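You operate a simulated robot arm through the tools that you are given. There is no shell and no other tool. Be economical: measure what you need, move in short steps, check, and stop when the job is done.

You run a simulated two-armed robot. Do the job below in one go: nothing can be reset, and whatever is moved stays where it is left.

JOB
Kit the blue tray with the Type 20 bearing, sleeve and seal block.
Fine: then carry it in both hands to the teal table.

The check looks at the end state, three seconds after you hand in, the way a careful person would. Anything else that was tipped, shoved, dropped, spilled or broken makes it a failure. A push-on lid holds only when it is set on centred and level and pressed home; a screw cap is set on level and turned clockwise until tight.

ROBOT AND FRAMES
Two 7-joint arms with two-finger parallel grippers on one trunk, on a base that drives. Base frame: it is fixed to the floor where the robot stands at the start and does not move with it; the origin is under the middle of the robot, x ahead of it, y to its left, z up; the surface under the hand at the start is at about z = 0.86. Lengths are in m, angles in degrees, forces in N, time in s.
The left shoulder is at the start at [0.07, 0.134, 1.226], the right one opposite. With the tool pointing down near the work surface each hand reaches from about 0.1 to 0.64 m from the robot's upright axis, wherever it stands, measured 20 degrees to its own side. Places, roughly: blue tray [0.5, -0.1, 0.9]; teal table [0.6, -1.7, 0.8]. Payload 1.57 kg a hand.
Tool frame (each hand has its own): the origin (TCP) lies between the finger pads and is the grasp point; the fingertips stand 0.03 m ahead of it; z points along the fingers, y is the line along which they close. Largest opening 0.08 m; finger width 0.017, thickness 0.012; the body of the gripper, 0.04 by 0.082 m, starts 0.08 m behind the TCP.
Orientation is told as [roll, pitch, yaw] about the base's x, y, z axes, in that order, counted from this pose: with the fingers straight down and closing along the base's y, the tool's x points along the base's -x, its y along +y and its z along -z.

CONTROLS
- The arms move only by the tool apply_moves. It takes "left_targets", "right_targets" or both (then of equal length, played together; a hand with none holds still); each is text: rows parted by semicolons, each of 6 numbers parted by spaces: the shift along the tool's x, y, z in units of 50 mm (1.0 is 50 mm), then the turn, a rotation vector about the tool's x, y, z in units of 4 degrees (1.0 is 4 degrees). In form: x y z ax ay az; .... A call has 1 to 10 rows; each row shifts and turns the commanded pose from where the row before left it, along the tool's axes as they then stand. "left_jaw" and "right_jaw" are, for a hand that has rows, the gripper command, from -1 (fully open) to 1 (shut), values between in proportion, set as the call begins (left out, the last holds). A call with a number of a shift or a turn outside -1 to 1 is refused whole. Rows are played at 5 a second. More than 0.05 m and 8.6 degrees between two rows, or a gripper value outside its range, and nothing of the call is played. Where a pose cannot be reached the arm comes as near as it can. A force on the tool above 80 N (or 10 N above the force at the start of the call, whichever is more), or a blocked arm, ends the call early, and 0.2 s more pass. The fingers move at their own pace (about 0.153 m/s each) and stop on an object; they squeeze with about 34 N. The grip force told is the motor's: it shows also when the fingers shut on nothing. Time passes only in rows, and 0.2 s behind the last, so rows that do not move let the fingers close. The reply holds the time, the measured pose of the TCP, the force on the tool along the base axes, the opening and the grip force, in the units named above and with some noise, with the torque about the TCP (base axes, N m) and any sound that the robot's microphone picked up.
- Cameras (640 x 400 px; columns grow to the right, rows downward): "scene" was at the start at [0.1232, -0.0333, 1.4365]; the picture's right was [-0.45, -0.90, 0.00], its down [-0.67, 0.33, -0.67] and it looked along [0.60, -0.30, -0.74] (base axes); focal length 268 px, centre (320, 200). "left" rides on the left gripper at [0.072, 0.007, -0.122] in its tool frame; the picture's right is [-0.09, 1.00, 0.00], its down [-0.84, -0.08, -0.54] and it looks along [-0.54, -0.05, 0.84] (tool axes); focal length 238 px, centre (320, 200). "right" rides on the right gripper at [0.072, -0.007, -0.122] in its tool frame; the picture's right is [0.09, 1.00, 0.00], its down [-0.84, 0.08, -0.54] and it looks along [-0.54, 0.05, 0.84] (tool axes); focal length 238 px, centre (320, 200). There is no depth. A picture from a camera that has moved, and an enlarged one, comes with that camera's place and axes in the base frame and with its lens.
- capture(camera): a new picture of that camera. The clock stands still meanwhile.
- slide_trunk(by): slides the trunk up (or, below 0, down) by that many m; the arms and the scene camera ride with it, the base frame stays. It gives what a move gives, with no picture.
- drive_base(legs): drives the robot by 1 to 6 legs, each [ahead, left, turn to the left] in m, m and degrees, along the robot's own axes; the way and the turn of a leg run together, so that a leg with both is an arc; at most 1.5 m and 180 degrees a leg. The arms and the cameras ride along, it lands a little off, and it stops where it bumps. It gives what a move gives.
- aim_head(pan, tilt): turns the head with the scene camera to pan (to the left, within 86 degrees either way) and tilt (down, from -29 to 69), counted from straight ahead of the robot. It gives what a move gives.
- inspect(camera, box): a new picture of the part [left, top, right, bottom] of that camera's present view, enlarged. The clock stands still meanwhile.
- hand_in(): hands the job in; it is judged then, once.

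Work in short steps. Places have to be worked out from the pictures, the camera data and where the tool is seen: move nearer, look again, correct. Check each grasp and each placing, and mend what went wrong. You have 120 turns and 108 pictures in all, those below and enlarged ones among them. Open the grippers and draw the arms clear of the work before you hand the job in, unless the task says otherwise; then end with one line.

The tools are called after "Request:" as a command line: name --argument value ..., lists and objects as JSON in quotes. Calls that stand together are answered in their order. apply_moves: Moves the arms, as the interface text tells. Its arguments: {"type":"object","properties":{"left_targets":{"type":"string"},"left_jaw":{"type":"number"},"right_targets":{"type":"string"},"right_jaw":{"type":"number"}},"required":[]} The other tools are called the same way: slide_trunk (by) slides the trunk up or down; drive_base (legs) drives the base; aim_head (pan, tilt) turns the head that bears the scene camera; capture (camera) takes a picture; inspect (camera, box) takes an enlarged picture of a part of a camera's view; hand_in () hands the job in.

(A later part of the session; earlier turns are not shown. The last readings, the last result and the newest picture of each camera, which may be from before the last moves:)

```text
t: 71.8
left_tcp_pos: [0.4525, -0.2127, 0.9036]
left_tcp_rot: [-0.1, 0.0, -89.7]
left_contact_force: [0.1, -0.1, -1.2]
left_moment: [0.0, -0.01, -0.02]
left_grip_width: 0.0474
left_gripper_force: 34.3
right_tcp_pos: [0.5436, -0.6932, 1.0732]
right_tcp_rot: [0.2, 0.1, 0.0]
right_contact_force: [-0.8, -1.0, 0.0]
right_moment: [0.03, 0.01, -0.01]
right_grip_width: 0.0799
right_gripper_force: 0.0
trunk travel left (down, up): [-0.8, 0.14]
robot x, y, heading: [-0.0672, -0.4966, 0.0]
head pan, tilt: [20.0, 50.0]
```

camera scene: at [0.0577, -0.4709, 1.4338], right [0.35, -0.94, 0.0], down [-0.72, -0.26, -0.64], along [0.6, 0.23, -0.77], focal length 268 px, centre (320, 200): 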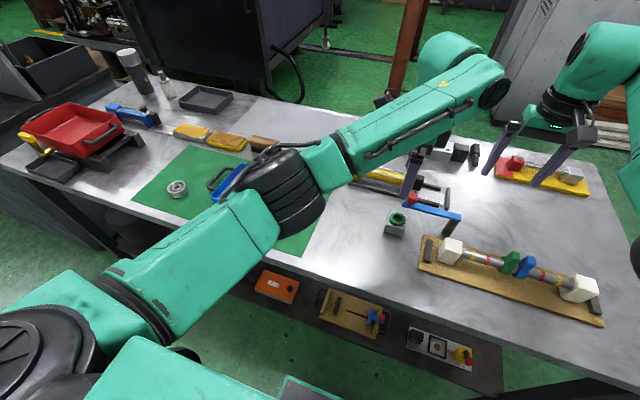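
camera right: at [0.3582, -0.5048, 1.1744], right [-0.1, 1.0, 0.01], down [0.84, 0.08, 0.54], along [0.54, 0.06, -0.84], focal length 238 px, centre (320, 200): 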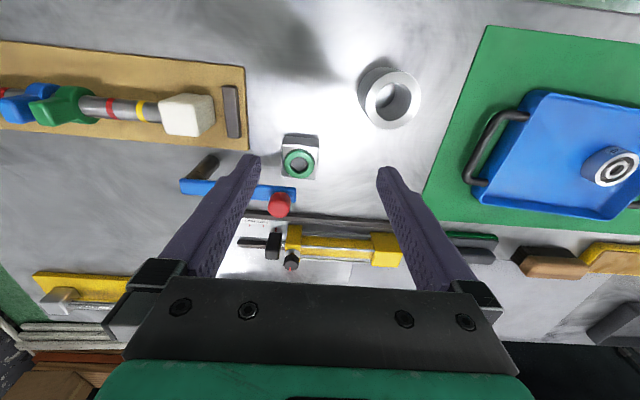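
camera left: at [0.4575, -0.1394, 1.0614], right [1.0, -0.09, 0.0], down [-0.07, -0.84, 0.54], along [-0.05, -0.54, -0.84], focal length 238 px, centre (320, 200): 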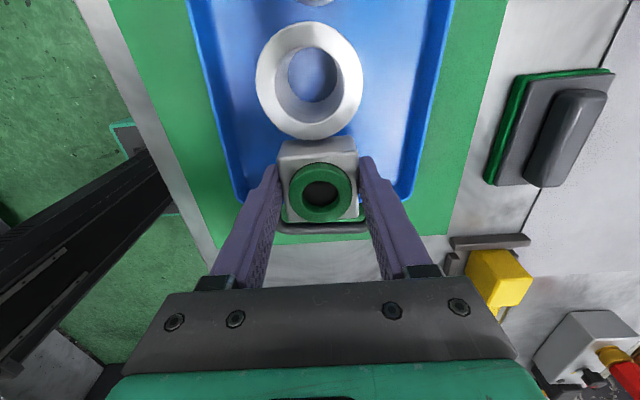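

No contact yet at 0.9036; I continue in 2 mm steps.

Request:
apply_moves --left_targets "0 0 0.04 0 0 0;0 0 0.02 0 0 0;0 0 0 0 0 0"

```text
t: 72.6
left_tcp_pos: [0.452, -0.2128, 0.9027]
left_tcp_rot: [0.2, 0.1, -89.5]
left_contact_force: [3.4, 1.6, 9.5]
left_moment: [0.06, 0.14, -0.07]
left_grip_width: 0.0472
left_gripper_force: 34.6
right_tcp_pos: [0.5436, -0.6936, 1.0728]
right_tcp_rot: [0.3, 0.0, 0.0]
right_contact_force: [-0.1, -0.3, 0.1]
right_moment: [0.01, 0.0, 0.02]
right_grip_width: 0.0799
right_gripper_force: 0.0
trunk travel left (down, up): [-0.8, 0.14]
robot x, y, heading: [-0.0701, -0.4962, 0.2]
head pan, tilt: [20.0, 50.0]
```

Touched down. I release, rise and inspect.

Request:
apply_moves --left_targets "0 0 0 0 0 0;0 0 0 0 0 0;0 0 -0.5 0 0 0;0 0 -1 0 0 0;0 0 -1 0 0 0;0 0 -1 0 0 0;0 0 -0.5 0 0 0" --left_jaw -0.6

Request:
apply_moves --left_targets "0 0 0 0 0 -1;0 0 0 0 0 -1;0 0 0 0 0 -1;0 0 0 0 0 -1;0 0 0 0 0 -1;0 0 0 0 0 -1;0 0 0 0 0 -1;0 0 0 0 0 -1;0 0 0 0 0 -1;0 0 0 0 0 -1"

Request:
apply_moves --left_targets "0 0 0 0 0 -1;0 0 0 0 0 -1;0 0 0 0 0 -1;0 0 0 0 0 -1;0 0 0 0 0 -1;0 0 0 0 0 -1;0 0 0 0 0 -1;0 0 0 0 0 -1;0 0 0 0 0 -1;0 0 0 0 0 -1"

Request:
inspect --camera "scene" --box '[180, 130, 340, 250]'

Request:
capture --camera "left"

```text
t: 74.2
left_tcp_pos: [0.4507, -0.2112, 1.1028]
left_tcp_rot: [-0.1, 0.0, -89.6]
left_contact_force: [0.1, 0.5, -0.3]
left_moment: [-0.04, 0.01, -0.01]
left_grip_width: 0.0642
left_gripper_force: 0.0
right_tcp_pos: [0.5438, -0.6933, 1.074]
right_tcp_rot: [0.2, 0.1, 0.0]
right_contact_force: [-1.0, 0.1, 0.2]
right_moment: [-0.02, 0.0, 0.0]
right_grip_width: 0.0799
right_gripper_force: 0.0
trunk travel left (down, up): [-0.8, 0.14]
robot x, y, heading: [-0.0655, -0.4937, 0.3]
head pan, tilt: [20.0, 50.0]
```

```text
t: 76.4
left_tcp_pos: [0.4523, -0.2133, 1.1009]
left_tcp_rot: [-0.1, 0.1, -49.6]
left_contact_force: [-0.8, -0.2, 0.5]
left_moment: [-0.02, 0.0, -0.03]
left_grip_width: 0.0642
left_gripper_force: 0.1
right_tcp_pos: [0.5436, -0.6943, 1.0724]
right_tcp_rot: [0.2, 0.1, -0.1]
right_contact_force: [-0.1, -0.6, -0.1]
right_moment: [0.0, 0.0, 0.01]
right_grip_width: 0.0799
right_gripper_force: 0.1
trunk travel left (down, up): [-0.8, 0.14]
robot x, y, heading: [-0.0657, -0.4935, 0.2]
head pan, tilt: [20.0, 50.0]
```

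```text
t: 78.6
left_tcp_pos: [0.4522, -0.2141, 1.1011]
left_tcp_rot: [-0.1, 0.0, -9.5]
left_contact_force: [-0.3, -0.5, -0.2]
left_moment: [-0.04, 0.02, -0.02]
left_grip_width: 0.0641
left_gripper_force: 0.1
right_tcp_pos: [0.5429, -0.6938, 1.0735]
right_tcp_rot: [0.2, 0.1, 0.0]
right_contact_force: [0.6, -0.8, 0.0]
right_moment: [0.04, 0.04, 0.0]
right_grip_width: 0.08
right_gripper_force: 0.2
trunk travel left (down, up): [-0.8, 0.14]
robot x, y, heading: [-0.0702, -0.4956, 0.0]
head pan, tilt: [20.0, 50.0]
```

```text
3.33 times, centred on (260, 190) of scene
camera zoom: at [0.058, -0.4675, 1.4337], right [0.35, -0.94, 0.0], down [-0.72, -0.27, -0.64], along [0.6, 0.22, -0.77], focal length 894 px, centre (520, 233)
```

zoom: 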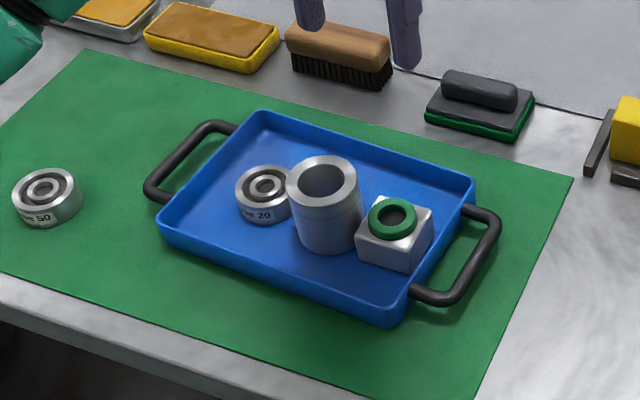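

```text
50 pictures are left
camera left: at [0.3816, -0.1941, 1.2226], right [0.26, 0.97, 0.0], down [0.81, -0.22, 0.54], along [0.52, -0.14, -0.84], focal length 238 px, centre (320, 200)
```

left: 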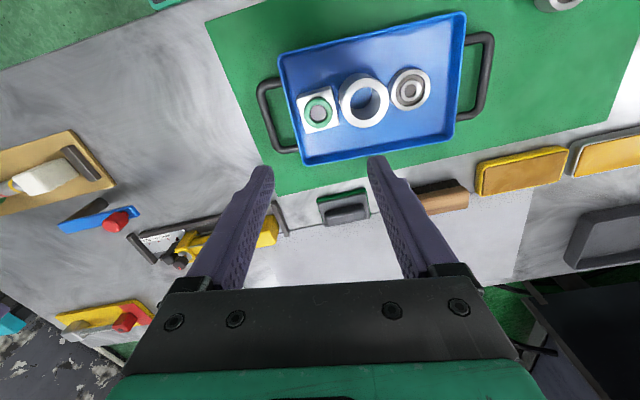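

All three parts stand flat in the tray. Handle bars ≈ left [0.461, 0.000], right [0.447,-0.285], tray yaw ≈-2.8°. I test whether the right arm, now elbow-out, can retract via an outward path here in free space.

Request:
apply_moves --right_targets "0 -0.7 0 0 0 0;0 -0.7 0 0 0 0;0 -0.7 0 0 0 0;0.6 0 0 0 0 0;0.6 0 0 0 0 0;0.6 0 0 0 0 0" --left_targets "0 0 0 0 0 -1;0 0 0 0 0 -0.7;0 0 0 0 0 0;0 0 0 0 0 0;0 0 0 0 0 0;0 0 0 0 0 0"

Request:
aim_head --pan -45 --tilt 45

Request:
capture --camera "scene"

```text
t: 80.0
left_tcp_pos: [0.4521, -0.2141, 1.1023]
left_tcp_rot: [0.1, 0.0, -2.9]
left_contact_force: [0.0, 0.1, 0.5]
left_moment: [0.0, 0.02, 0.01]
left_grip_width: 0.064
left_gripper_force: 0.1
right_tcp_pos: [0.5398, -0.7971, 1.0727]
right_tcp_rot: [0.3, 0.1, 0.0]
right_contact_force: [0.5, -0.5, 0.2]
right_moment: [-0.03, 0.0, 0.02]
right_grip_width: 0.0801
right_gripper_force: 0.1
right hand out of reach, approached as far as the arm can: row 3, 4, 5, 6
trunk travel left (down, up): [-0.8, 0.14]
robot x, y, heading: [-0.0669, -0.4951, 0.3]
head pan, tilt: [20.0, 50.0]
```

```text
t: 81.4
left_tcp_pos: [0.4515, -0.2137, 1.1012]
left_tcp_rot: [0.1, 0.0, -2.8]
left_contact_force: [0.0, 0.4, -0.8]
left_moment: [0.01, -0.01, 0.01]
left_grip_width: 0.0639
left_gripper_force: 0.0
right_tcp_pos: [0.541, -0.7965, 1.0725]
right_tcp_rot: [0.3, 0.1, 0.0]
right_contact_force: [0.2, 0.3, 0.1]
right_moment: [0.02, 0.03, 0.06]
right_grip_width: 0.0799
right_gripper_force: 0.0
trunk travel left (down, up): [-0.8, 0.14]
robot x, y, heading: [-0.0662, -0.4992, -0.0]
head pan, tilt: [-45.0, 45.0]
```

```text
49 pictures are left
camera scene: at [0.0436, -0.5514, 1.4406], right [-0.7, -0.71, 0.0], down [-0.5, 0.5, -0.71], along [0.5, -0.5, -0.71], focal length 268 px, centre (320, 200)
```

scene: 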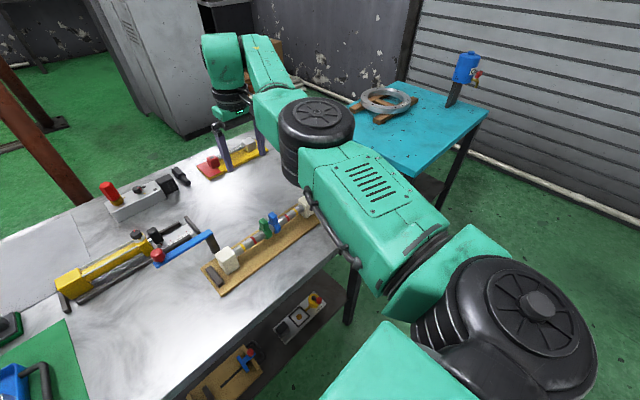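

The right elbow is bent outward properly, so I probe with small single steps in different directions to find what frees it.

Request:
apply_moves --right_targets "0.1 0 0 0 0 0"

Request:
apply_moves --right_targets "0 0 -0.5 0 0 0;0 0 -0.5 0 0 0;0.2 0 -0.3 0 0 0;0.2 0 0 0 0 0"

Request:
apply_moves --right_targets "0 0 0 0 0.8 0;0 0 0 0 0.8 0;0.2 0 0 0 0 0;0.2 0 0 0 0 0;0.2 0 0 0 0 0"

```text
t: 81.8
left_tcp_pos: [0.4518, -0.214, 1.1021]
left_tcp_rot: [0.0, 0.0, -2.9]
left_contact_force: [0.8, 0.7, 0.0]
left_moment: [0.01, 0.0, -0.04]
left_grip_width: 0.064
left_gripper_force: 0.0
right_tcp_pos: [0.5341, -0.7982, 1.0702]
right_tcp_rot: [0.3, 0.2, 0.0]
right_contact_force: [0.2, -0.5, 0.0]
right_moment: [0.02, -0.01, 0.0]
right_grip_width: 0.0801
right_gripper_force: 0.0
trunk travel left (down, up): [-0.8, 0.14]
robot x, y, heading: [-0.0661, -0.4992, 0.5]
head pan, tilt: [-45.0, 45.0]
```

```text
t: 82.8
left_tcp_pos: [0.4518, -0.2136, 1.1015]
left_tcp_rot: [0.0, -0.2, -2.8]
left_contact_force: [-0.5, -0.7, 0.3]
left_moment: [-0.01, 0.03, -0.01]
left_grip_width: 0.064
left_gripper_force: 0.0
right_tcp_pos: [0.5192, -0.7983, 1.1373]
right_tcp_rot: [0.3, 0.3, 0.0]
right_contact_force: [0.1, 0.8, -0.9]
right_moment: [0.0, 0.03, 0.0]
right_grip_width: 0.08
right_gripper_force: 0.0
right hand out of reach, approached as far as the arm can: row 4
trunk travel left (down, up): [-0.8, 0.14]
robot x, y, heading: [-0.0688, -0.4945, 0.3]
head pan, tilt: [-45.0, 45.0]
```

```text
t: 84.0
left_tcp_pos: [0.4525, -0.2119, 1.1018]
left_tcp_rot: [0.0, 0.1, -2.8]
left_contact_force: [-0.3, 0.0, 1.1]
left_moment: [-0.04, 0.0, -0.02]
left_grip_width: 0.0641
left_gripper_force: 0.1
right_tcp_pos: [0.5109, -0.7982, 1.1375]
right_tcp_rot: [0.1, 2.7, 0.0]
right_contact_force: [-0.3, -0.5, -0.2]
right_moment: [0.01, 0.02, -0.01]
right_grip_width: 0.08
right_gripper_force: 0.1
right hand out of reach, approached as far as the arm can: row 2, 4, 5
trunk travel left (down, up): [-0.8, 0.14]
robot x, y, heading: [-0.0685, -0.4971, 0.4]
head pan, tilt: [-45.0, 45.0]
```

Small steps do make progress; a wrist limit seems to bind. I undo the tilt and move in with many small steps.

Request:
apply_moves --right_targets "0 0 0 0 -0.68 0;0.12 0 0 0 0 0;0.12 0 0 0 0 0;0.12 0 0 0 0 0;0.12 0 0 0 0 0;0.12 0 0 0 0 0;0.12 0 0 0 0 0;0.12 0 0 0 0 0;0.12 0 0 0 0 0;0.12 0 0 0 0 0"

Request:
apply_moves --right_targets "0.12 0 0 0 0 0;0.12 0 0 0 0 0;0.12 0 0 0 0 0;0.12 0 0 0 0 0;0.12 0 0 0 0 0;0.12 0 0 0 0 0;0.12 0 0 0 0 0;0.12 0 0 0 0 0;0.12 0 0 0 0 0;0.12 0 0 0 0 0"

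Request:
capture --camera "scene"

```text
t: 86.2
left_tcp_pos: [0.4513, -0.2141, 1.1013]
left_tcp_rot: [0.0, 0.0, -2.8]
left_contact_force: [0.2, -0.9, -0.3]
left_moment: [-0.02, -0.03, 0.01]
left_grip_width: 0.0641
left_gripper_force: 0.0
right_tcp_pos: [0.5176, -0.803, 1.144]
right_tcp_rot: [0.1, 0.0, 0.0]
right_contact_force: [0.6, -0.4, 0.0]
right_moment: [0.0, 0.01, 0.0]
right_grip_width: 0.0799
right_gripper_force: 0.1
right hand out of reach, approached as far as the arm can: row 1, 2, 3, 4, 5, 6, 7, 8, 9, 10
trunk travel left (down, up): [-0.8, 0.14]
robot x, y, heading: [-0.0693, -0.4934, 0.2]
head pan, tilt: [-45.0, 45.0]
```

```text
t: 88.4
left_tcp_pos: [0.4526, -0.213, 1.1017]
left_tcp_rot: [0.0, 0.1, -2.9]
left_contact_force: [0.0, 0.4, 0.2]
left_moment: [0.0, 0.02, 0.0]
left_grip_width: 0.0639
left_gripper_force: 0.0
right_tcp_pos: [0.516, -0.8045, 1.1459]
right_tcp_rot: [0.1, 0.0, 0.0]
right_contact_force: [-0.7, 0.2, -0.2]
right_moment: [0.0, 0.0, 0.02]
right_grip_width: 0.0801
right_gripper_force: 0.0
right hand out of reach, approached as far as the arm can: row 1, 2, 3, 4, 5, 6, 7, 8, 9, 10
trunk travel left (down, up): [-0.8, 0.14]
robot x, y, heading: [-0.0711, -0.4963, 0.5]
head pan, tilt: [-45.0, 45.0]
```

```text
48 pictures are left
camera scene: at [0.0435, -0.5515, 1.4407], right [-0.7, -0.71, 0.0], down [-0.5, 0.5, -0.71], along [0.5, -0.5, -0.71], focal length 268 px, centre (320, 200)
```

scene: 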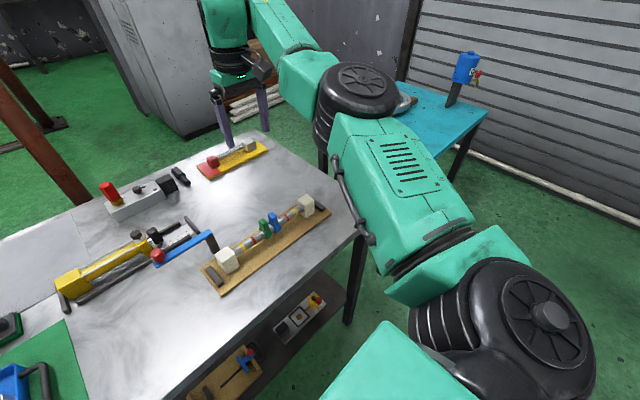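

The right arm works well only around its present reach (≈0.54 m from its shoulder). So I'll place the base such that both handles fit: base ≈(-0.11, 0.035), heading -12°, then lift with the trunk. First I bring the left hand inwards, then drive.

Request:
apply_moves --left_targets "0 -0.9 0 0 0 0;0 -0.9 0 0 0 0;0 -0.9 0 0 0 0;0 -0.9 0 0 0 0" --left_jaw 0.25

Request:
drive_base --legs '[[-0.041, 0, 0], [0, 0.53, 0], [0, 0, -12]]'

Request:
aim_head --pan 5 --tilt 50

Request:
capture --camera "scene"

```text
t: 89.4
left_tcp_pos: [0.4404, -0.3922, 1.1023]
left_tcp_rot: [0.1, -0.1, -2.8]
left_contact_force: [0.2, -0.2, 0.5]
left_moment: [0.02, 0.0, 0.01]
left_grip_width: 0.0299
left_gripper_force: 0.0
right_tcp_pos: [0.5171, -0.8069, 1.1446]
right_tcp_rot: [0.2, 0.0, 0.0]
right_contact_force: [0.0, -0.2, -0.1]
right_moment: [0.03, -0.01, -0.01]
right_grip_width: 0.0798
right_gripper_force: 0.1
trunk travel left (down, up): [-0.8, 0.14]
robot x, y, heading: [-0.0624, -0.4928, 0.5]
head pan, tilt: [-45.0, 45.0]
```

```text
t: 93.7
left_tcp_pos: [0.409, 0.0233, 1.1011]
left_tcp_rot: [0.0, 0.1, -14.8]
left_contact_force: [0.4, 0.1, -0.3]
left_moment: [-0.03, 0.0, 0.03]
left_grip_width: 0.0299
left_gripper_force: 0.0
right_tcp_pos: [0.3974, -0.3949, 1.1456]
right_tcp_rot: [0.1, 0.0, -11.8]
right_contact_force: [0.2, -0.5, 0.4]
right_moment: [-0.01, -0.03, 0.0]
right_grip_width: 0.0803
right_gripper_force: 0.0
trunk travel left (down, up): [-0.8, 0.14]
robot x, y, heading: [-0.1135, 0.0249, -11.6]
head pan, tilt: [-45.0, 45.0]
```

```text
t: 94.8
left_tcp_pos: [0.4076, 0.0236, 1.102]
left_tcp_rot: [-0.1, 0.0, -14.6]
left_contact_force: [-1.2, 0.8, -0.4]
left_moment: [-0.02, 0.01, 0.02]
left_grip_width: 0.0299
left_gripper_force: 0.0
right_tcp_pos: [0.3969, -0.3974, 1.1463]
right_tcp_rot: [0.1, 0.0, -11.9]
right_contact_force: [-0.1, -0.3, 0.9]
right_moment: [-0.02, 0.01, -0.03]
right_grip_width: 0.08
right_gripper_force: 0.1
trunk travel left (down, up): [-0.8, 0.14]
robot x, y, heading: [-0.1082, 0.0262, -11.5]
head pan, tilt: [5.0, 50.0]
```

```text
47 pictures are left
camera scene: at [0.0167, 0.0077, 1.4337], right [-0.11, -0.99, 0.0], down [-0.76, 0.09, -0.64], along [0.64, -0.07, -0.77], focal length 268 px, centre (320, 200)
```

scene: 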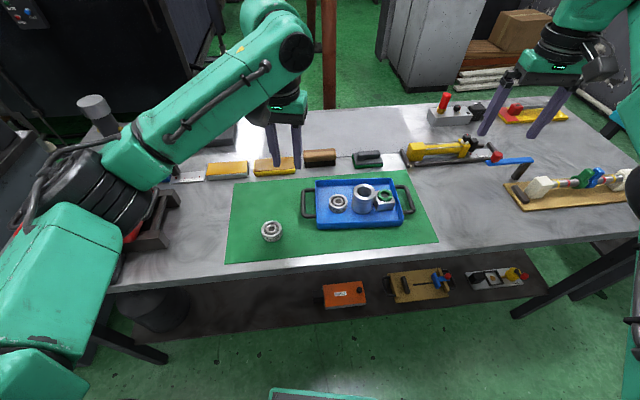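

I move the right hand above the right handle on an arc (keeping its radius), with the jaw set to ~3 cm.

Request:
apply_moves --right_targets "-0.3 0.6 0.1 0 0 0;-0.25 0.6 0.4 0 0 -0.7;0 0.6 0.6 0 0 -0.8;0.05 0.6 0.6 0 0 -0.8" --right_jaw 0.25

Request:
capture --camera "right"

```text
t: 95.8
left_tcp_pos: [0.4086, 0.0261, 1.1024]
left_tcp_rot: [-0.2, 0.1, -14.8]
left_contact_force: [0.1, 0.6, -0.2]
left_moment: [-0.02, 0.01, -0.01]
left_grip_width: 0.0301
left_gripper_force: 0.0
right_tcp_pos: [0.4445, -0.2927, 1.0729]
right_tcp_rot: [0.3, -0.2, -3.8]
right_contact_force: [1.0, -0.1, -0.1]
right_moment: [-0.01, 0.02, 0.02]
right_grip_width: 0.0301
right_gripper_force: 0.1
right hand out of reach, approached as far as the arm can: row 2, 4
trunk travel left (down, up): [-0.8, 0.14]
robot x, y, heading: [-0.1113, 0.0245, -11.5]
head pan, tilt: [5.0, 50.0]
```

```text
46 pictures are left
camera right: at [0.3701, -0.2956, 1.1934], right [-0.03, 1.0, 0.01], down [0.84, 0.02, 0.54], along [0.54, 0.02, -0.84], focal length 238 px, centre (320, 200)
```

right: 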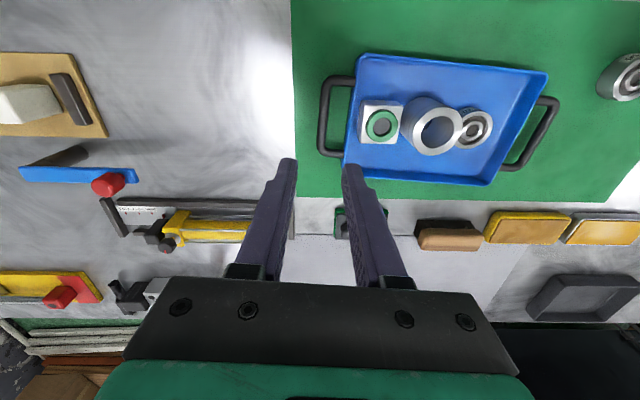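

The right bar is at ≈[0.446,-0.288]. I lower the right hand to z≈0.97 with a small y correction.

Request:
apply_moves --right_targets "0 0.06 0.5 0 0 -0.2;0 0.04 0.5 0 0 0;0 0 0.5 0 0 0;0 0 0.5 0 0 0"

Request:
capture --camera "right"

```text
t: 96.8
left_tcp_pos: [0.4078, 0.0228, 1.101]
left_tcp_rot: [0.0, 0.1, -14.8]
left_contact_force: [0.6, -0.3, -0.3]
left_moment: [-0.03, 0.02, 0.0]
left_grip_width: 0.0301
left_gripper_force: 0.1
right_tcp_pos: [0.4459, -0.2891, 0.9717]
right_tcp_rot: [0.3, 0.0, -2.0]
right_contact_force: [-0.5, 0.0, 0.6]
right_moment: [0.01, 0.0, -0.03]
right_grip_width: 0.0299
right_gripper_force: 0.1
trunk travel left (down, up): [-0.8, 0.14]
robot x, y, heading: [-0.1125, 0.0294, -11.4]
head pan, tilt: [5.0, 50.0]
```

```text
45 pictures are left
camera right: at [0.3717, -0.2937, 1.0934], right [-0.06, 1.0, 0.0], down [0.84, 0.05, 0.54], along [0.54, 0.04, -0.84], focal length 238 px, centre (320, 200)
```

right: 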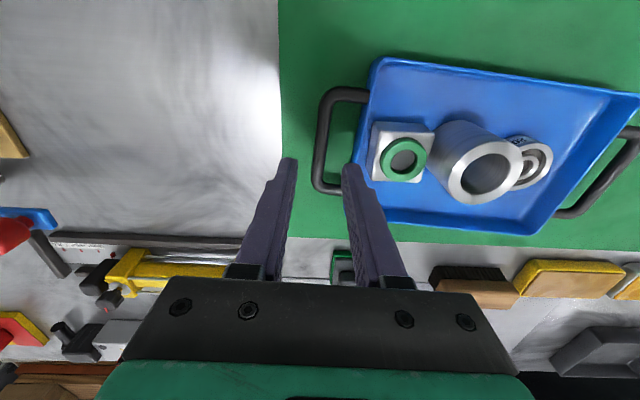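

The right hand is aligned over its bar. Now I bring the left hand over the left bar (≈[0.463, 0.002]).

Request:
apply_moves --left_targets "-0.6 -0.08 0.5 0 0 0;-0.58 -0.08 0.5 0 0 0;0 0 0.5 0 0 -1;0 0 0.5 0 0 -1;0 0 0.5 0 0 -1"

Request:
capture --camera "left"

```text
t: 98.0
left_tcp_pos: [0.4621, 0.0012, 0.9771]
left_tcp_rot: [0.1, 0.0, -2.6]
left_contact_force: [0.7, -0.4, -0.3]
left_moment: [-0.01, 0.0, 0.01]
left_grip_width: 0.0298
left_gripper_force: 0.1
right_tcp_pos: [0.4453, -0.2871, 0.9714]
right_tcp_rot: [0.1, 0.1, -1.9]
right_contact_force: [-0.9, -0.1, -0.2]
right_moment: [0.02, 0.0, -0.01]
right_grip_width: 0.03
right_gripper_force: 0.0
trunk travel left (down, up): [-0.8, 0.14]
robot x, y, heading: [-0.1106, 0.0281, -11.6]
head pan, tilt: [5.0, 50.0]
```

```text
44 pictures are left
camera left: at [0.3901, 0.0107, 1.0982], right [0.14, 0.99, 0.0], down [0.83, -0.12, 0.54], along [0.54, -0.07, -0.84], focal length 238 px, centre (320, 200)
```

left: 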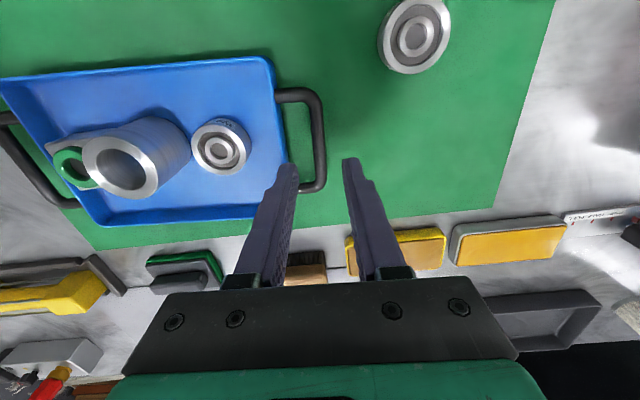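

Both are aligned. I lower both hands together to z≈0.905 and look.

Request:
apply_moves --left_targets "0 0.02 0.4 0 0 0;0 0 0.4 0 0 0;0 0 0.4 0 0 0;0 0 0.22 0 0 0" --right_targets "0 -0.02 0.4 0 0 0;0 0 0.4 0 0 0;0 0 0.3 0 0 0;0 0 0.2 0 0 0"

Request:
capture --camera "left"

Request:
capture --camera "right"

Request:
inspect --camera "scene" --box '[260, 140, 460, 265]'

```text
t: 99.0
left_tcp_pos: [0.4632, -0.0003, 0.9054]
left_tcp_rot: [0.1, 0.0, -2.8]
left_contact_force: [-0.6, 0.7, -0.4]
left_moment: [-0.01, -0.03, 0.0]
left_grip_width: 0.0299
left_gripper_force: 0.0
right_tcp_pos: [0.4447, -0.2912, 0.9103]
right_tcp_rot: [0.1, -0.1, -2.2]
right_contact_force: [-0.3, -0.1, -0.6]
right_moment: [-0.01, 0.02, -0.01]
right_grip_width: 0.0299
right_gripper_force: 0.1
right hand out of reach, approached as far as the arm can: row 4
trunk travel left (down, up): [-0.8, 0.14]
robot x, y, heading: [-0.1128, 0.0264, -11.5]
head pan, tilt: [5.0, 50.0]
```

```text
43 pictures are left
camera left: at [0.3909, 0.012, 1.0265], right [0.14, 0.99, 0.0], down [0.83, -0.12, 0.54], along [0.54, -0.07, -0.84], focal length 238 px, centre (320, 200)
```

left: 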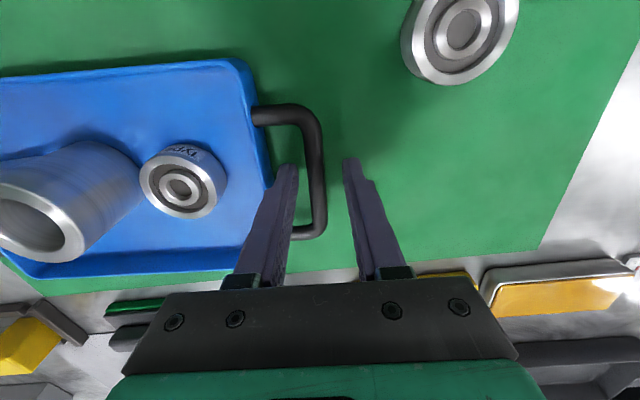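

```text
42 pictures are left
camera right: at [0.371, -0.2963, 1.032], right [-0.05, 1.0, 0.0], down [0.84, 0.04, 0.55], along [0.54, 0.03, -0.84], focal length 238 px, centre (320, 200)
```

right: 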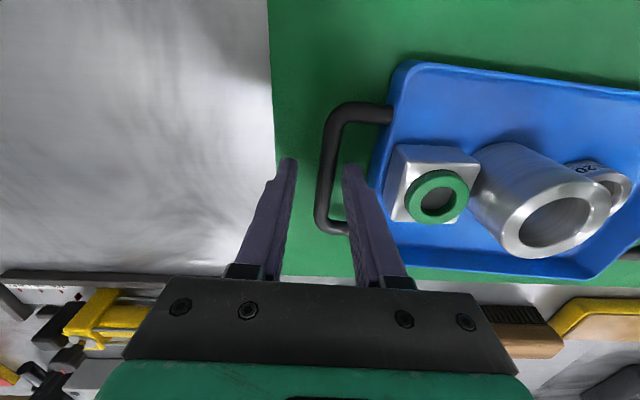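

```text
3.20 times, centred on (360, 202) of scene
camera zoom: at [0.0168, 0.0074, 1.4337], right [-0.11, -0.99, 0.0], down [-0.76, 0.09, -0.64], along [0.64, -0.07, -0.77], focal length 858 px, centre (192, 192)
```

zoom: 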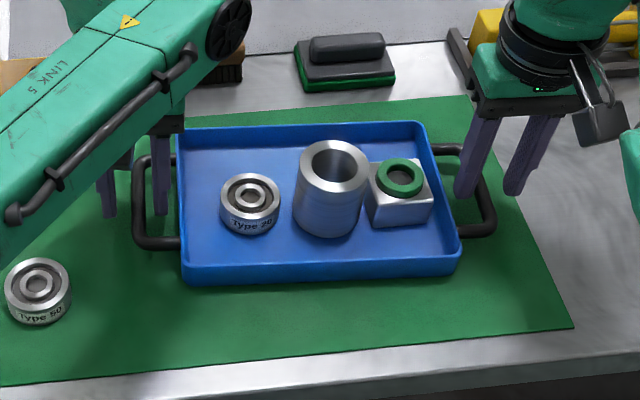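

Left bar is centred; the right hand needs ≈4 mm towards +y. I correct it (and raise the left 3 mm), then lower both with the trunk.

Request:
apply_moves --left_targets "0 0.01 -0.03 0 0 0;0 0 -0.03 0 0 0" --right_targets "0 0.05 0 0 0 0;0 0.05 0 0 0 0"

Request:
slide_trunk --by -0.012

Request:
capture --camera "right"

Request:
capture --camera "left"

```text
t: 99.7
left_tcp_pos: [0.4628, 0.0024, 0.9086]
left_tcp_rot: [0.0, 0.0, -2.7]
left_contact_force: [-0.6, -0.2, 0.3]
left_moment: [0.03, -0.02, 0.05]
left_grip_width: 0.0299
left_gripper_force: 0.0
right_tcp_pos: [0.4453, -0.2836, 0.9054]
right_tcp_rot: [0.2, 0.0, -1.9]
right_contact_force: [0.1, 0.4, 0.4]
right_moment: [0.02, -0.03, 0.03]
right_grip_width: 0.0303
right_gripper_force: 0.0
trunk travel left (down, up): [-0.8, 0.14]
robot x, y, heading: [-0.1098, 0.0243, -11.5]
head pan, tilt: [5.0, 50.0]
```

```text
t: 100.2
left_tcp_pos: [0.463, 0.0024, 0.895]
left_tcp_rot: [-0.1, 0.0, -2.7]
left_contact_force: [-0.4, -1.0, -0.1]
left_moment: [0.03, -0.04, -0.01]
left_grip_width: 0.0302
left_gripper_force: 0.1
right_tcp_pos: [0.4451, -0.2836, 0.8946]
right_tcp_rot: [0.2, 0.0, -1.8]
right_contact_force: [0.3, 0.3, 0.3]
right_moment: [-0.02, 0.0, 0.01]
right_grip_width: 0.03
right_gripper_force: 0.0
trunk travel left (down, up): [-0.788, 0.152]
robot x, y, heading: [-0.108, 0.0224, -11.5]
head pan, tilt: [5.0, 50.0]
```

```text
40 pictures are left
camera right: at [0.3714, -0.2895, 1.0158], right [-0.06, 1.0, 0.0], down [0.84, 0.05, 0.54], along [0.54, 0.03, -0.84], focal length 238 px, centre (320, 200)
```

right: 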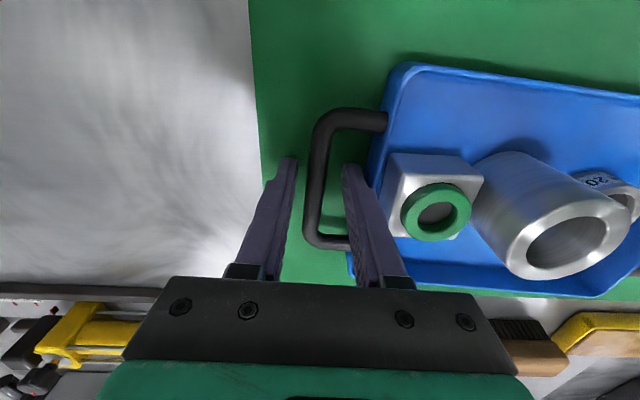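

```text
39 pictures are left
camera left: at [0.3909, 0.013, 1.0174], right [0.14, 0.99, 0.0], down [0.83, -0.12, 0.54], along [0.54, -0.07, -0.84], focal length 238 px, centre (320, 200)
```

left: 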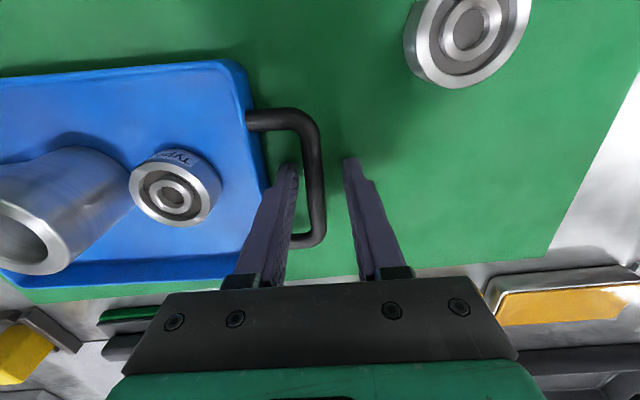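

Both bars are between the fingers. I close both grippers at once.

Request:
apply_moves --left_targets "0 -0.02 0 0 0 0;0 0 0 0 0 0;0 0 0 0 0 0;0 0 0 0 0 0" --right_targets "0 -0.02 0 0 0 0;0 0 0 0 0 0;0 0 0 0 0 0;0 0 0 0 0 0" --left_jaw 1 --right_jaw 1

Request:
inspect --camera "scene" --box '[260, 140, 460, 265]'

```text
t: 101.2
left_tcp_pos: [0.4626, 0.0012, 0.8961]
left_tcp_rot: [0.1, -0.1, -2.7]
left_contact_force: [-2.8, -2.3, 6.1]
left_moment: [-0.02, 0.12, -0.24]
left_grip_width: 0.0112
left_gripper_force: 29.0
right_tcp_pos: [0.4448, -0.2847, 0.8952]
right_tcp_rot: [0.3, -0.1, -1.7]
right_contact_force: [3.1, 5.8, -0.5]
right_moment: [0.1, -0.07, -0.49]
right_grip_width: 0.0114
right_gripper_force: 28.5
trunk travel left (down, up): [-0.788, 0.152]
robot x, y, heading: [-0.1118, 0.0247, -11.5]
head pan, tilt: [5.0, 50.0]
```

```text
3.20 times, centred on (360, 202) of scene
camera zoom: at [0.0164, 0.0083, 1.4218], right [-0.11, -0.99, 0.0], down [-0.76, 0.09, -0.64], along [0.64, -0.07, -0.77], focal length 858 px, centre (192, 192)
```

zoom: 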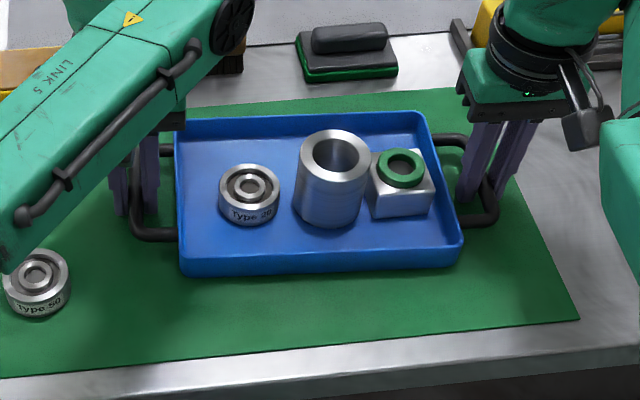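

Both hold the bars (≈11 mm). I lift 3 cm with the trunk and check.

Request:
slide_trunk --by 0.03

Request:
inspect --camera "scene" --box '[260, 140, 460, 265]'

```text
t: 102.0
left_tcp_pos: [0.463, -0.0011, 0.9255]
left_tcp_rot: [0.0, 0.3, -2.6]
left_contact_force: [-2.6, -6.9, -3.2]
left_moment: [-0.07, 0.08, -0.21]
left_grip_width: 0.0113
left_gripper_force: 28.9
right_tcp_pos: [0.4454, -0.286, 0.924]
right_tcp_rot: [0.2, 0.0, -1.8]
right_contact_force: [4.1, 8.0, -3.7]
right_moment: [0.08, -0.02, -0.46]
right_grip_width: 0.0116
right_gripper_force: 28.8
trunk travel left (down, up): [-0.818, 0.122]
robot x, y, heading: [-0.1104, 0.0263, -11.4]
head pan, tilt: [5.0, 50.0]
```

```text
3.20 times, centred on (360, 202) of scene
camera zoom: at [0.0182, 0.0072, 1.4516], right [-0.11, -0.99, 0.0], down [-0.76, 0.09, -0.64], along [0.64, -0.07, -0.77], focal length 858 px, centre (192, 192)
```

zoom: 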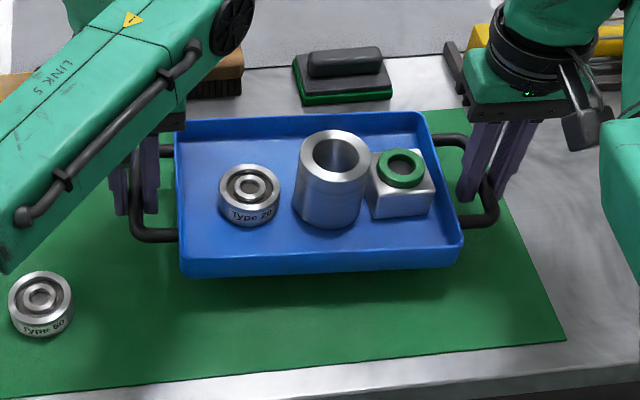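

Held level and secure. I lift another 10 cm, and look towards the teal table.

Request:
slide_trunk --by 0.1

Request:
aim_head --pan -60 --tilt 30

Request:
capture --camera "scene"

```text
t: 103.3
left_tcp_pos: [0.4645, -0.0004, 1.0242]
left_tcp_rot: [-0.1, 0.1, -2.7]
left_contact_force: [-2.9, -10.4, -3.8]
left_moment: [-0.11, 0.11, -0.26]
left_grip_width: 0.0113
left_gripper_force: 29.3
right_tcp_pos: [0.4465, -0.2853, 1.0236]
right_tcp_rot: [0.2, 0.1, -1.8]
right_contact_force: [3.5, 10.5, -4.6]
right_moment: [0.09, -0.07, -0.44]
right_grip_width: 0.0115
right_gripper_force: 29.3
trunk travel left (down, up): [-0.918, 0.022]
robot x, y, heading: [-0.1124, 0.0264, -11.6]
head pan, tilt: [5.0, 50.0]
```

```text
t: 104.7
left_tcp_pos: [0.464, 0.0018, 1.0247]
left_tcp_rot: [0.0, 0.1, -2.8]
left_contact_force: [-2.7, -11.8, -3.3]
left_moment: [-0.2, 0.01, -0.24]
left_grip_width: 0.0114
left_gripper_force: 28.7
right_tcp_pos: [0.4462, -0.2847, 1.0233]
right_tcp_rot: [0.3, -0.1, -1.8]
right_contact_force: [3.4, 12.6, -4.1]
right_moment: [0.14, 0.01, -0.45]
right_grip_width: 0.0116
right_gripper_force: 29.1
trunk travel left (down, up): [-0.918, 0.022]
robot x, y, heading: [-0.1147, 0.0285, -11.6]
head pan, tilt: [-60.0, 30.0]
```

```text
36 pictures are left
camera scene: at [-0.0292, -0.0699, 1.5811], right [-0.95, -0.32, 0.0], down [-0.16, 0.47, -0.87], along [0.27, -0.82, -0.5], focal length 268 px, centre (320, 200)
```

scene: 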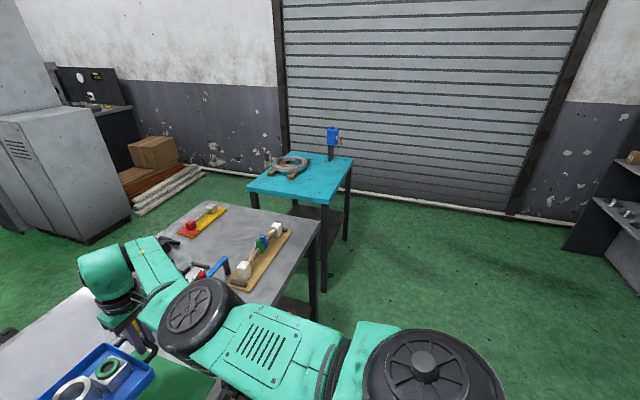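

Hold is steady, floor clear. Teal table spans x≈0.34–0.9, y≈-1.35…-2.07, ring at ≈[0.75,-1.7]; free area near x 0.46, y -1.56. I back away from the bench first.

Request:
drive_base --legs '[[-0.25, -0.05, 0]]'

Request:
aim_head --pan 0 --tilt 55

Request:
capture --camera "scene"

```text
t: 106.5
left_tcp_pos: [0.2138, 0.0034, 1.0235]
left_tcp_rot: [0.0, 0.3, -2.5]
left_contact_force: [-3.4, -13.9, -3.8]
left_moment: [-0.21, 0.05, -0.22]
left_grip_width: 0.0115
left_gripper_force: 28.7
right_tcp_pos: [0.1978, -0.283, 1.022]
right_tcp_rot: [0.2, 0.2, -1.6]
right_contact_force: [3.3, 14.2, -4.3]
right_moment: [0.14, 0.0, -0.48]
right_grip_width: 0.0116
right_gripper_force: 29.1
trunk travel left (down, up): [-0.918, 0.022]
robot x, y, heading: [-0.3646, 0.0261, -11.5]
head pan, tilt: [-60.0, 30.0]
```

```text
t: 107.8
left_tcp_pos: [0.213, 0.0016, 1.0253]
left_tcp_rot: [0.0, 0.2, -2.5]
left_contact_force: [-2.6, -0.9, -2.9]
left_moment: [-0.01, 0.24, -0.25]
left_grip_width: 0.0114
left_gripper_force: 28.8
right_tcp_pos: [0.1954, -0.2831, 1.0232]
right_tcp_rot: [0.2, 0.0, -1.6]
right_contact_force: [3.2, -0.4, -3.2]
right_moment: [0.0, -0.22, -0.49]
right_grip_width: 0.0115
right_gripper_force: 28.9
trunk travel left (down, up): [-0.918, 0.022]
robot x, y, heading: [-0.3603, 0.0264, -11.2]
head pan, tilt: [0.0, 55.0]
```

```text
35 pictures are left
camera scene: at [-0.2386, 0.0016, 1.545], right [-0.2, -0.98, 0.0], down [-0.8, 0.16, -0.57], along [0.56, -0.11, -0.82], focal length 268 px, centre (320, 200)
```

scene: 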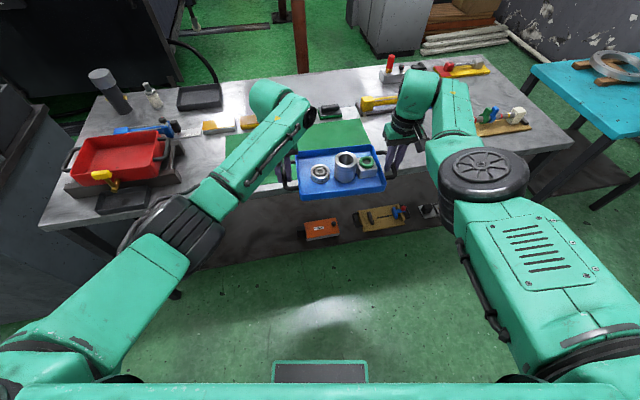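

Tray is clear of the bench with contents in place. I drive sideways along the bench in two legs.

Request:
drive_base --legs '[[0.139, -0.697, 0], [0.139, -0.697, 0]]'

Request:
capture --camera "scene"

```text
t: 115.2
left_tcp_pos: [0.2177, -1.4025, 1.0255]
left_tcp_rot: [-0.1, 0.0, -2.2]
left_contact_force: [-2.9, -2.6, -3.1]
left_moment: [-0.08, 0.02, -0.23]
left_grip_width: 0.0113
left_gripper_force: 29.1
right_tcp_pos: [0.2012, -1.6879, 1.0244]
right_tcp_rot: [0.2, -0.1, -1.4]
right_contact_force: [3.5, 1.9, -3.9]
right_moment: [-0.02, 0.01, -0.48]
right_grip_width: 0.0115
right_gripper_force: 29.3
trunk travel left (down, up): [-0.918, 0.022]
robot x, y, heading: [-0.361, -1.3846, -10.8]
head pan, tilt: [0.0, 55.0]
```

```text
34 pictures are left
camera scene: at [-0.2349, -1.4057, 1.5451], right [-0.19, -0.98, 0.0], down [-0.8, 0.16, -0.57], along [0.56, -0.11, -0.82], focal length 268 px, centre (320, 200)
```

scene: 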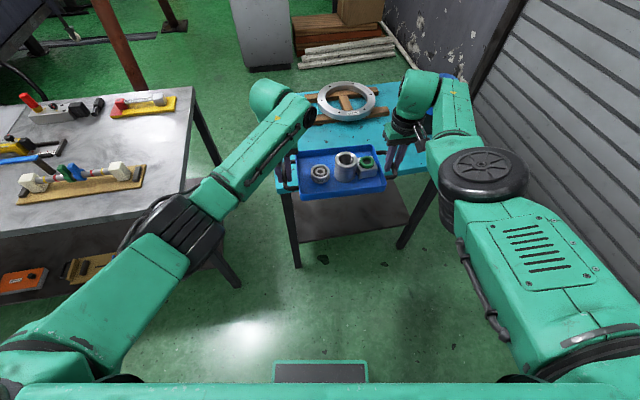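

The table's free front strip (x≈0.36–0.62) is right ahead of the tray. I drive 0.25 m forward with a slight shift to the right.

Request:
drive_base --legs '[[0.253, 0.008, 0]]'

Request:
capture --camera "scene"

Request:
capture --camera "left"

Request:
capture --camera "right"

```text
t: 117.0
left_tcp_pos: [0.4655, -1.4478, 1.0267]
left_tcp_rot: [0.0, 0.0, -2.5]
left_contact_force: [-2.2, -0.3, -3.9]
left_moment: [0.03, 0.13, -0.24]
left_grip_width: 0.0115
left_gripper_force: 29.4
right_tcp_pos: [0.4488, -1.7323, 1.0254]
right_tcp_rot: [0.2, -0.1, -1.4]
right_contact_force: [2.8, 1.2, -3.5]
right_moment: [0.02, -0.18, -0.45]
right_grip_width: 0.0113
right_gripper_force: 28.8
trunk travel left (down, up): [-0.918, 0.022]
robot x, y, heading: [-0.1074, -1.4256, -11.3]
head pan, tilt: [0.0, 55.0]
```

```text
33 pictures are left
camera scene: at [0.0131, -1.4482, 1.5454], right [-0.2, -0.98, 0.0], down [-0.8, 0.16, -0.57], along [0.56, -0.11, -0.82], focal length 268 px, centre (320, 200)
```

scene: 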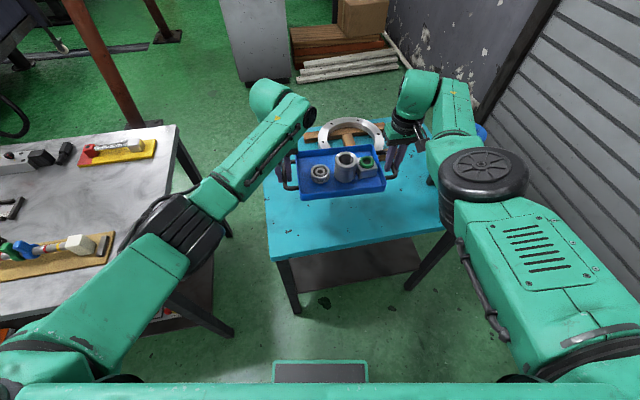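

```text
32 pictures are left
camera left: at [0.3932, -1.4367, 1.148], right [0.13, 0.99, 0.0], down [0.83, -0.11, 0.54], along [0.54, -0.07, -0.84], focal length 238 px, centre (320, 200)
```

left: 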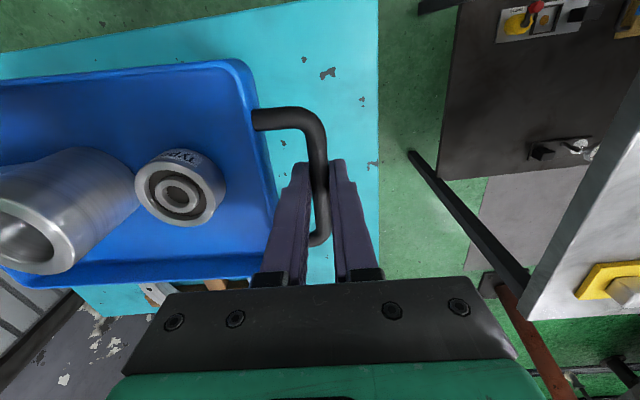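

```text
31 pictures are left
camera right: at [0.3756, -1.7387, 1.1466], right [-0.07, 1.0, 0.0], down [0.84, 0.05, 0.54], along [0.54, 0.04, -0.84], focal length 238 px, centre (320, 200)
```

right: 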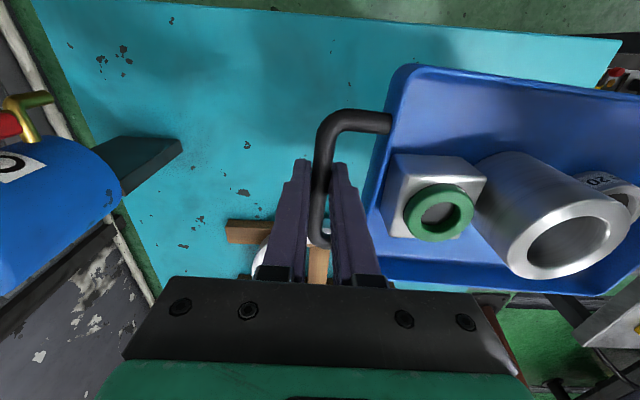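

Tray is over the table with front edge margin ≈3 cm; I move 3 cm more forward and lower 15 cm with the trunk.

Request:
drive_base --legs '[[0.03, 0.006, 0]]'

Request:
slide_trunk --by -0.15

Request:
capture --camera "scene"

Request:
capture --camera "left"

```text
t: 117.8
left_tcp_pos: [0.4929, -1.4476, 1.029]
left_tcp_rot: [-0.1, -0.2, -2.6]
left_contact_force: [-3.4, 0.0, -2.3]
left_moment: [0.03, 0.13, -0.17]
left_grip_width: 0.0114
left_gripper_force: 28.7
right_tcp_pos: [0.478, -1.7329, 1.0266]
right_tcp_rot: [0.2, -0.3, -1.7]
right_contact_force: [1.6, -0.3, -3.3]
right_moment: [0.0, -0.19, -0.43]
right_grip_width: 0.0115
right_gripper_force: 29.3
trunk travel left (down, up): [-0.918, 0.022]
robot x, y, heading: [-0.0761, -1.4241, -11.3]
head pan, tilt: [0.0, 55.0]
```

```text
t: 119.6
left_tcp_pos: [0.4981, -1.4477, 0.8757]
left_tcp_rot: [-0.1, 0.1, -2.5]
left_contact_force: [-1.8, 0.5, -2.3]
left_moment: [0.03, 0.14, -0.19]
left_grip_width: 0.0112
left_gripper_force: 28.6
right_tcp_pos: [0.4825, -1.7336, 0.8733]
right_tcp_rot: [0.2, 0.1, -1.6]
right_contact_force: [2.4, 1.5, -2.7]
right_moment: [0.0, -0.17, -0.44]
right_grip_width: 0.0114
right_gripper_force: 29.1
trunk travel left (down, up): [-0.768, 0.172]
robot x, y, heading: [-0.0779, -1.4284, -11.3]
head pan, tilt: [0.0, 55.0]
```

```text
30 pictures are left
camera scene: at [0.0467, -1.4489, 1.3951], right [-0.2, -0.98, 0.0], down [-0.8, 0.16, -0.57], along [0.56, -0.11, -0.82], focal length 268 px, centre (320, 200)
```

scene: 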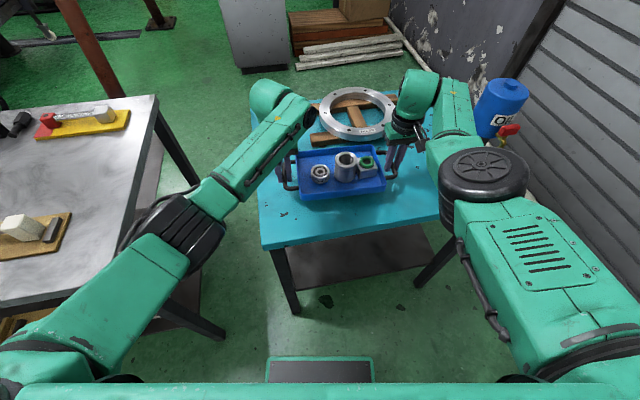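

```text
29 pictures are left
camera left: at [0.4259, -1.4375, 0.9968], right [0.14, 0.99, 0.0], down [0.83, -0.11, 0.54], along [0.53, -0.07, -0.84], focal length 238 px, centre (320, 200)
```

left: 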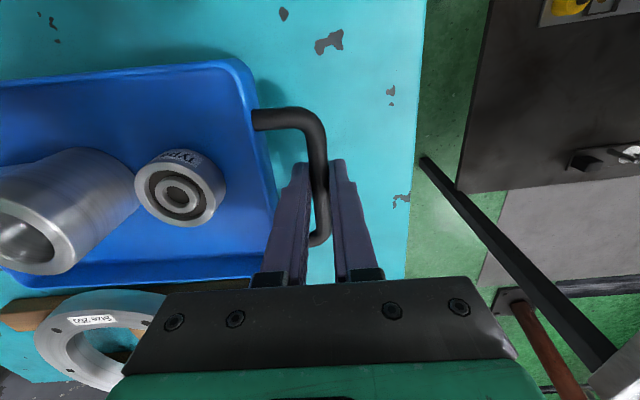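

Clear of the ring and wood. I lower further 3 cm, then feel for the table.

Request:
slide_trunk --by -0.03

Request:
slide_trunk --by -0.006

Request:
inspect --camera "scene" --box '[250, 100, 450, 225]'

```text
t: 120.3
left_tcp_pos: [0.4984, -1.4484, 0.8452]
left_tcp_rot: [0.0, 0.2, -2.6]
left_contact_force: [-2.2, -0.5, -3.7]
left_moment: [0.01, 0.04, -0.18]
left_grip_width: 0.0113
left_gripper_force: 28.8
right_tcp_pos: [0.4818, -1.7336, 0.844]
right_tcp_rot: [0.2, 0.0, -1.6]
right_contact_force: [1.3, 0.1, -4.2]
right_moment: [0.0, -0.05, -0.41]
right_grip_width: 0.0112
right_gripper_force: 29.1
trunk travel left (down, up): [-0.738, 0.202]
robot x, y, heading: [-0.0779, -1.4247, -11.4]
head pan, tilt: [0.0, 55.0]
```

```text
t: 120.9
left_tcp_pos: [0.4985, -1.4469, 0.8385]
left_tcp_rot: [-0.1, 0.1, -2.6]
left_contact_force: [-2.6, -0.2, -3.8]
left_moment: [0.04, -0.01, -0.16]
left_grip_width: 0.0113
left_gripper_force: 29.0
right_tcp_pos: [0.4822, -1.7344, 0.8374]
right_tcp_rot: [0.2, 0.0, -1.7]
right_contact_force: [2.3, 0.1, -4.6]
right_moment: [0.0, 0.02, -0.43]
right_grip_width: 0.0111
right_gripper_force: 29.0
trunk travel left (down, up): [-0.732, 0.208]
robot x, y, heading: [-0.0779, -1.4238, -11.5]
head pan, tilt: [0.0, 55.0]
```

```text
3.20 times, centred on (350, 162) of scene
camera zoom: at [0.0472, -1.449, 1.359], right [-0.2, -0.98, 0.0], down [-0.8, 0.16, -0.57], along [0.56, -0.11, -0.82], focal length 858 px, centre (224, 320)
```

zoom: 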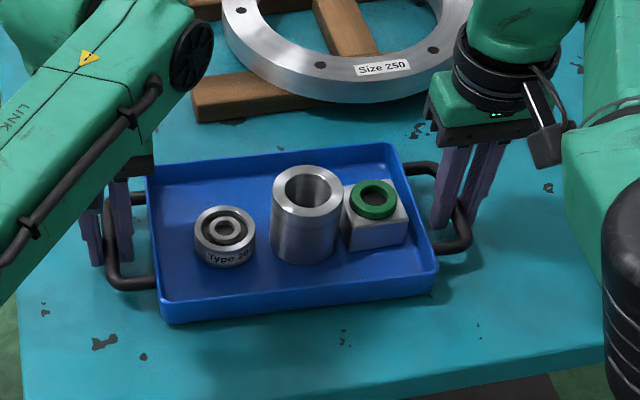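

Still just above the table; I continue in small steps.

Request:
slide_trunk --by -0.005

Request:
slide_trunk --by -0.004

```text
t: 121.4
left_tcp_pos: [0.4966, -1.4482, 0.8348]
left_tcp_rot: [0.0, 0.1, -2.5]
left_contact_force: [-1.5, -0.1, 0.8]
left_moment: [-0.02, -0.05, -0.2]
left_grip_width: 0.0115
left_gripper_force: 28.7
right_tcp_pos: [0.4829, -1.7342, 0.8325]
right_tcp_rot: [0.2, -0.2, -1.6]
right_contact_force: [2.4, -0.4, -3.5]
right_moment: [0.01, -0.3, -0.42]
right_grip_width: 0.0115
right_gripper_force: 29.1
trunk travel left (down, up): [-0.727, 0.213]
robot x, y, heading: [-0.0761, -1.429, -11.1]
head pan, tilt: [0.0, 55.0]
```

```text
t: 122.0
left_tcp_pos: [0.4973, -1.4484, 0.8349]
left_tcp_rot: [-0.1, -0.3, -2.5]
left_contact_force: [5.5, -1.4, 19.1]
left_moment: [0.01, 0.19, -0.18]
left_grip_width: 0.0109
left_gripper_force: 29.2
right_tcp_pos: [0.4814, -1.734, 0.8327]
right_tcp_rot: [0.2, -0.4, -1.5]
right_contact_force: [8.0, -2.1, 13.4]
right_moment: [-0.04, 0.27, -0.42]
right_grip_width: 0.0115
right_gripper_force: 29.1
trunk travel left (down, up): [-0.723, 0.217]
robot x, y, heading: [-0.0755, -1.4262, -11.4]
head pan, tilt: [0.0, 55.0]
```

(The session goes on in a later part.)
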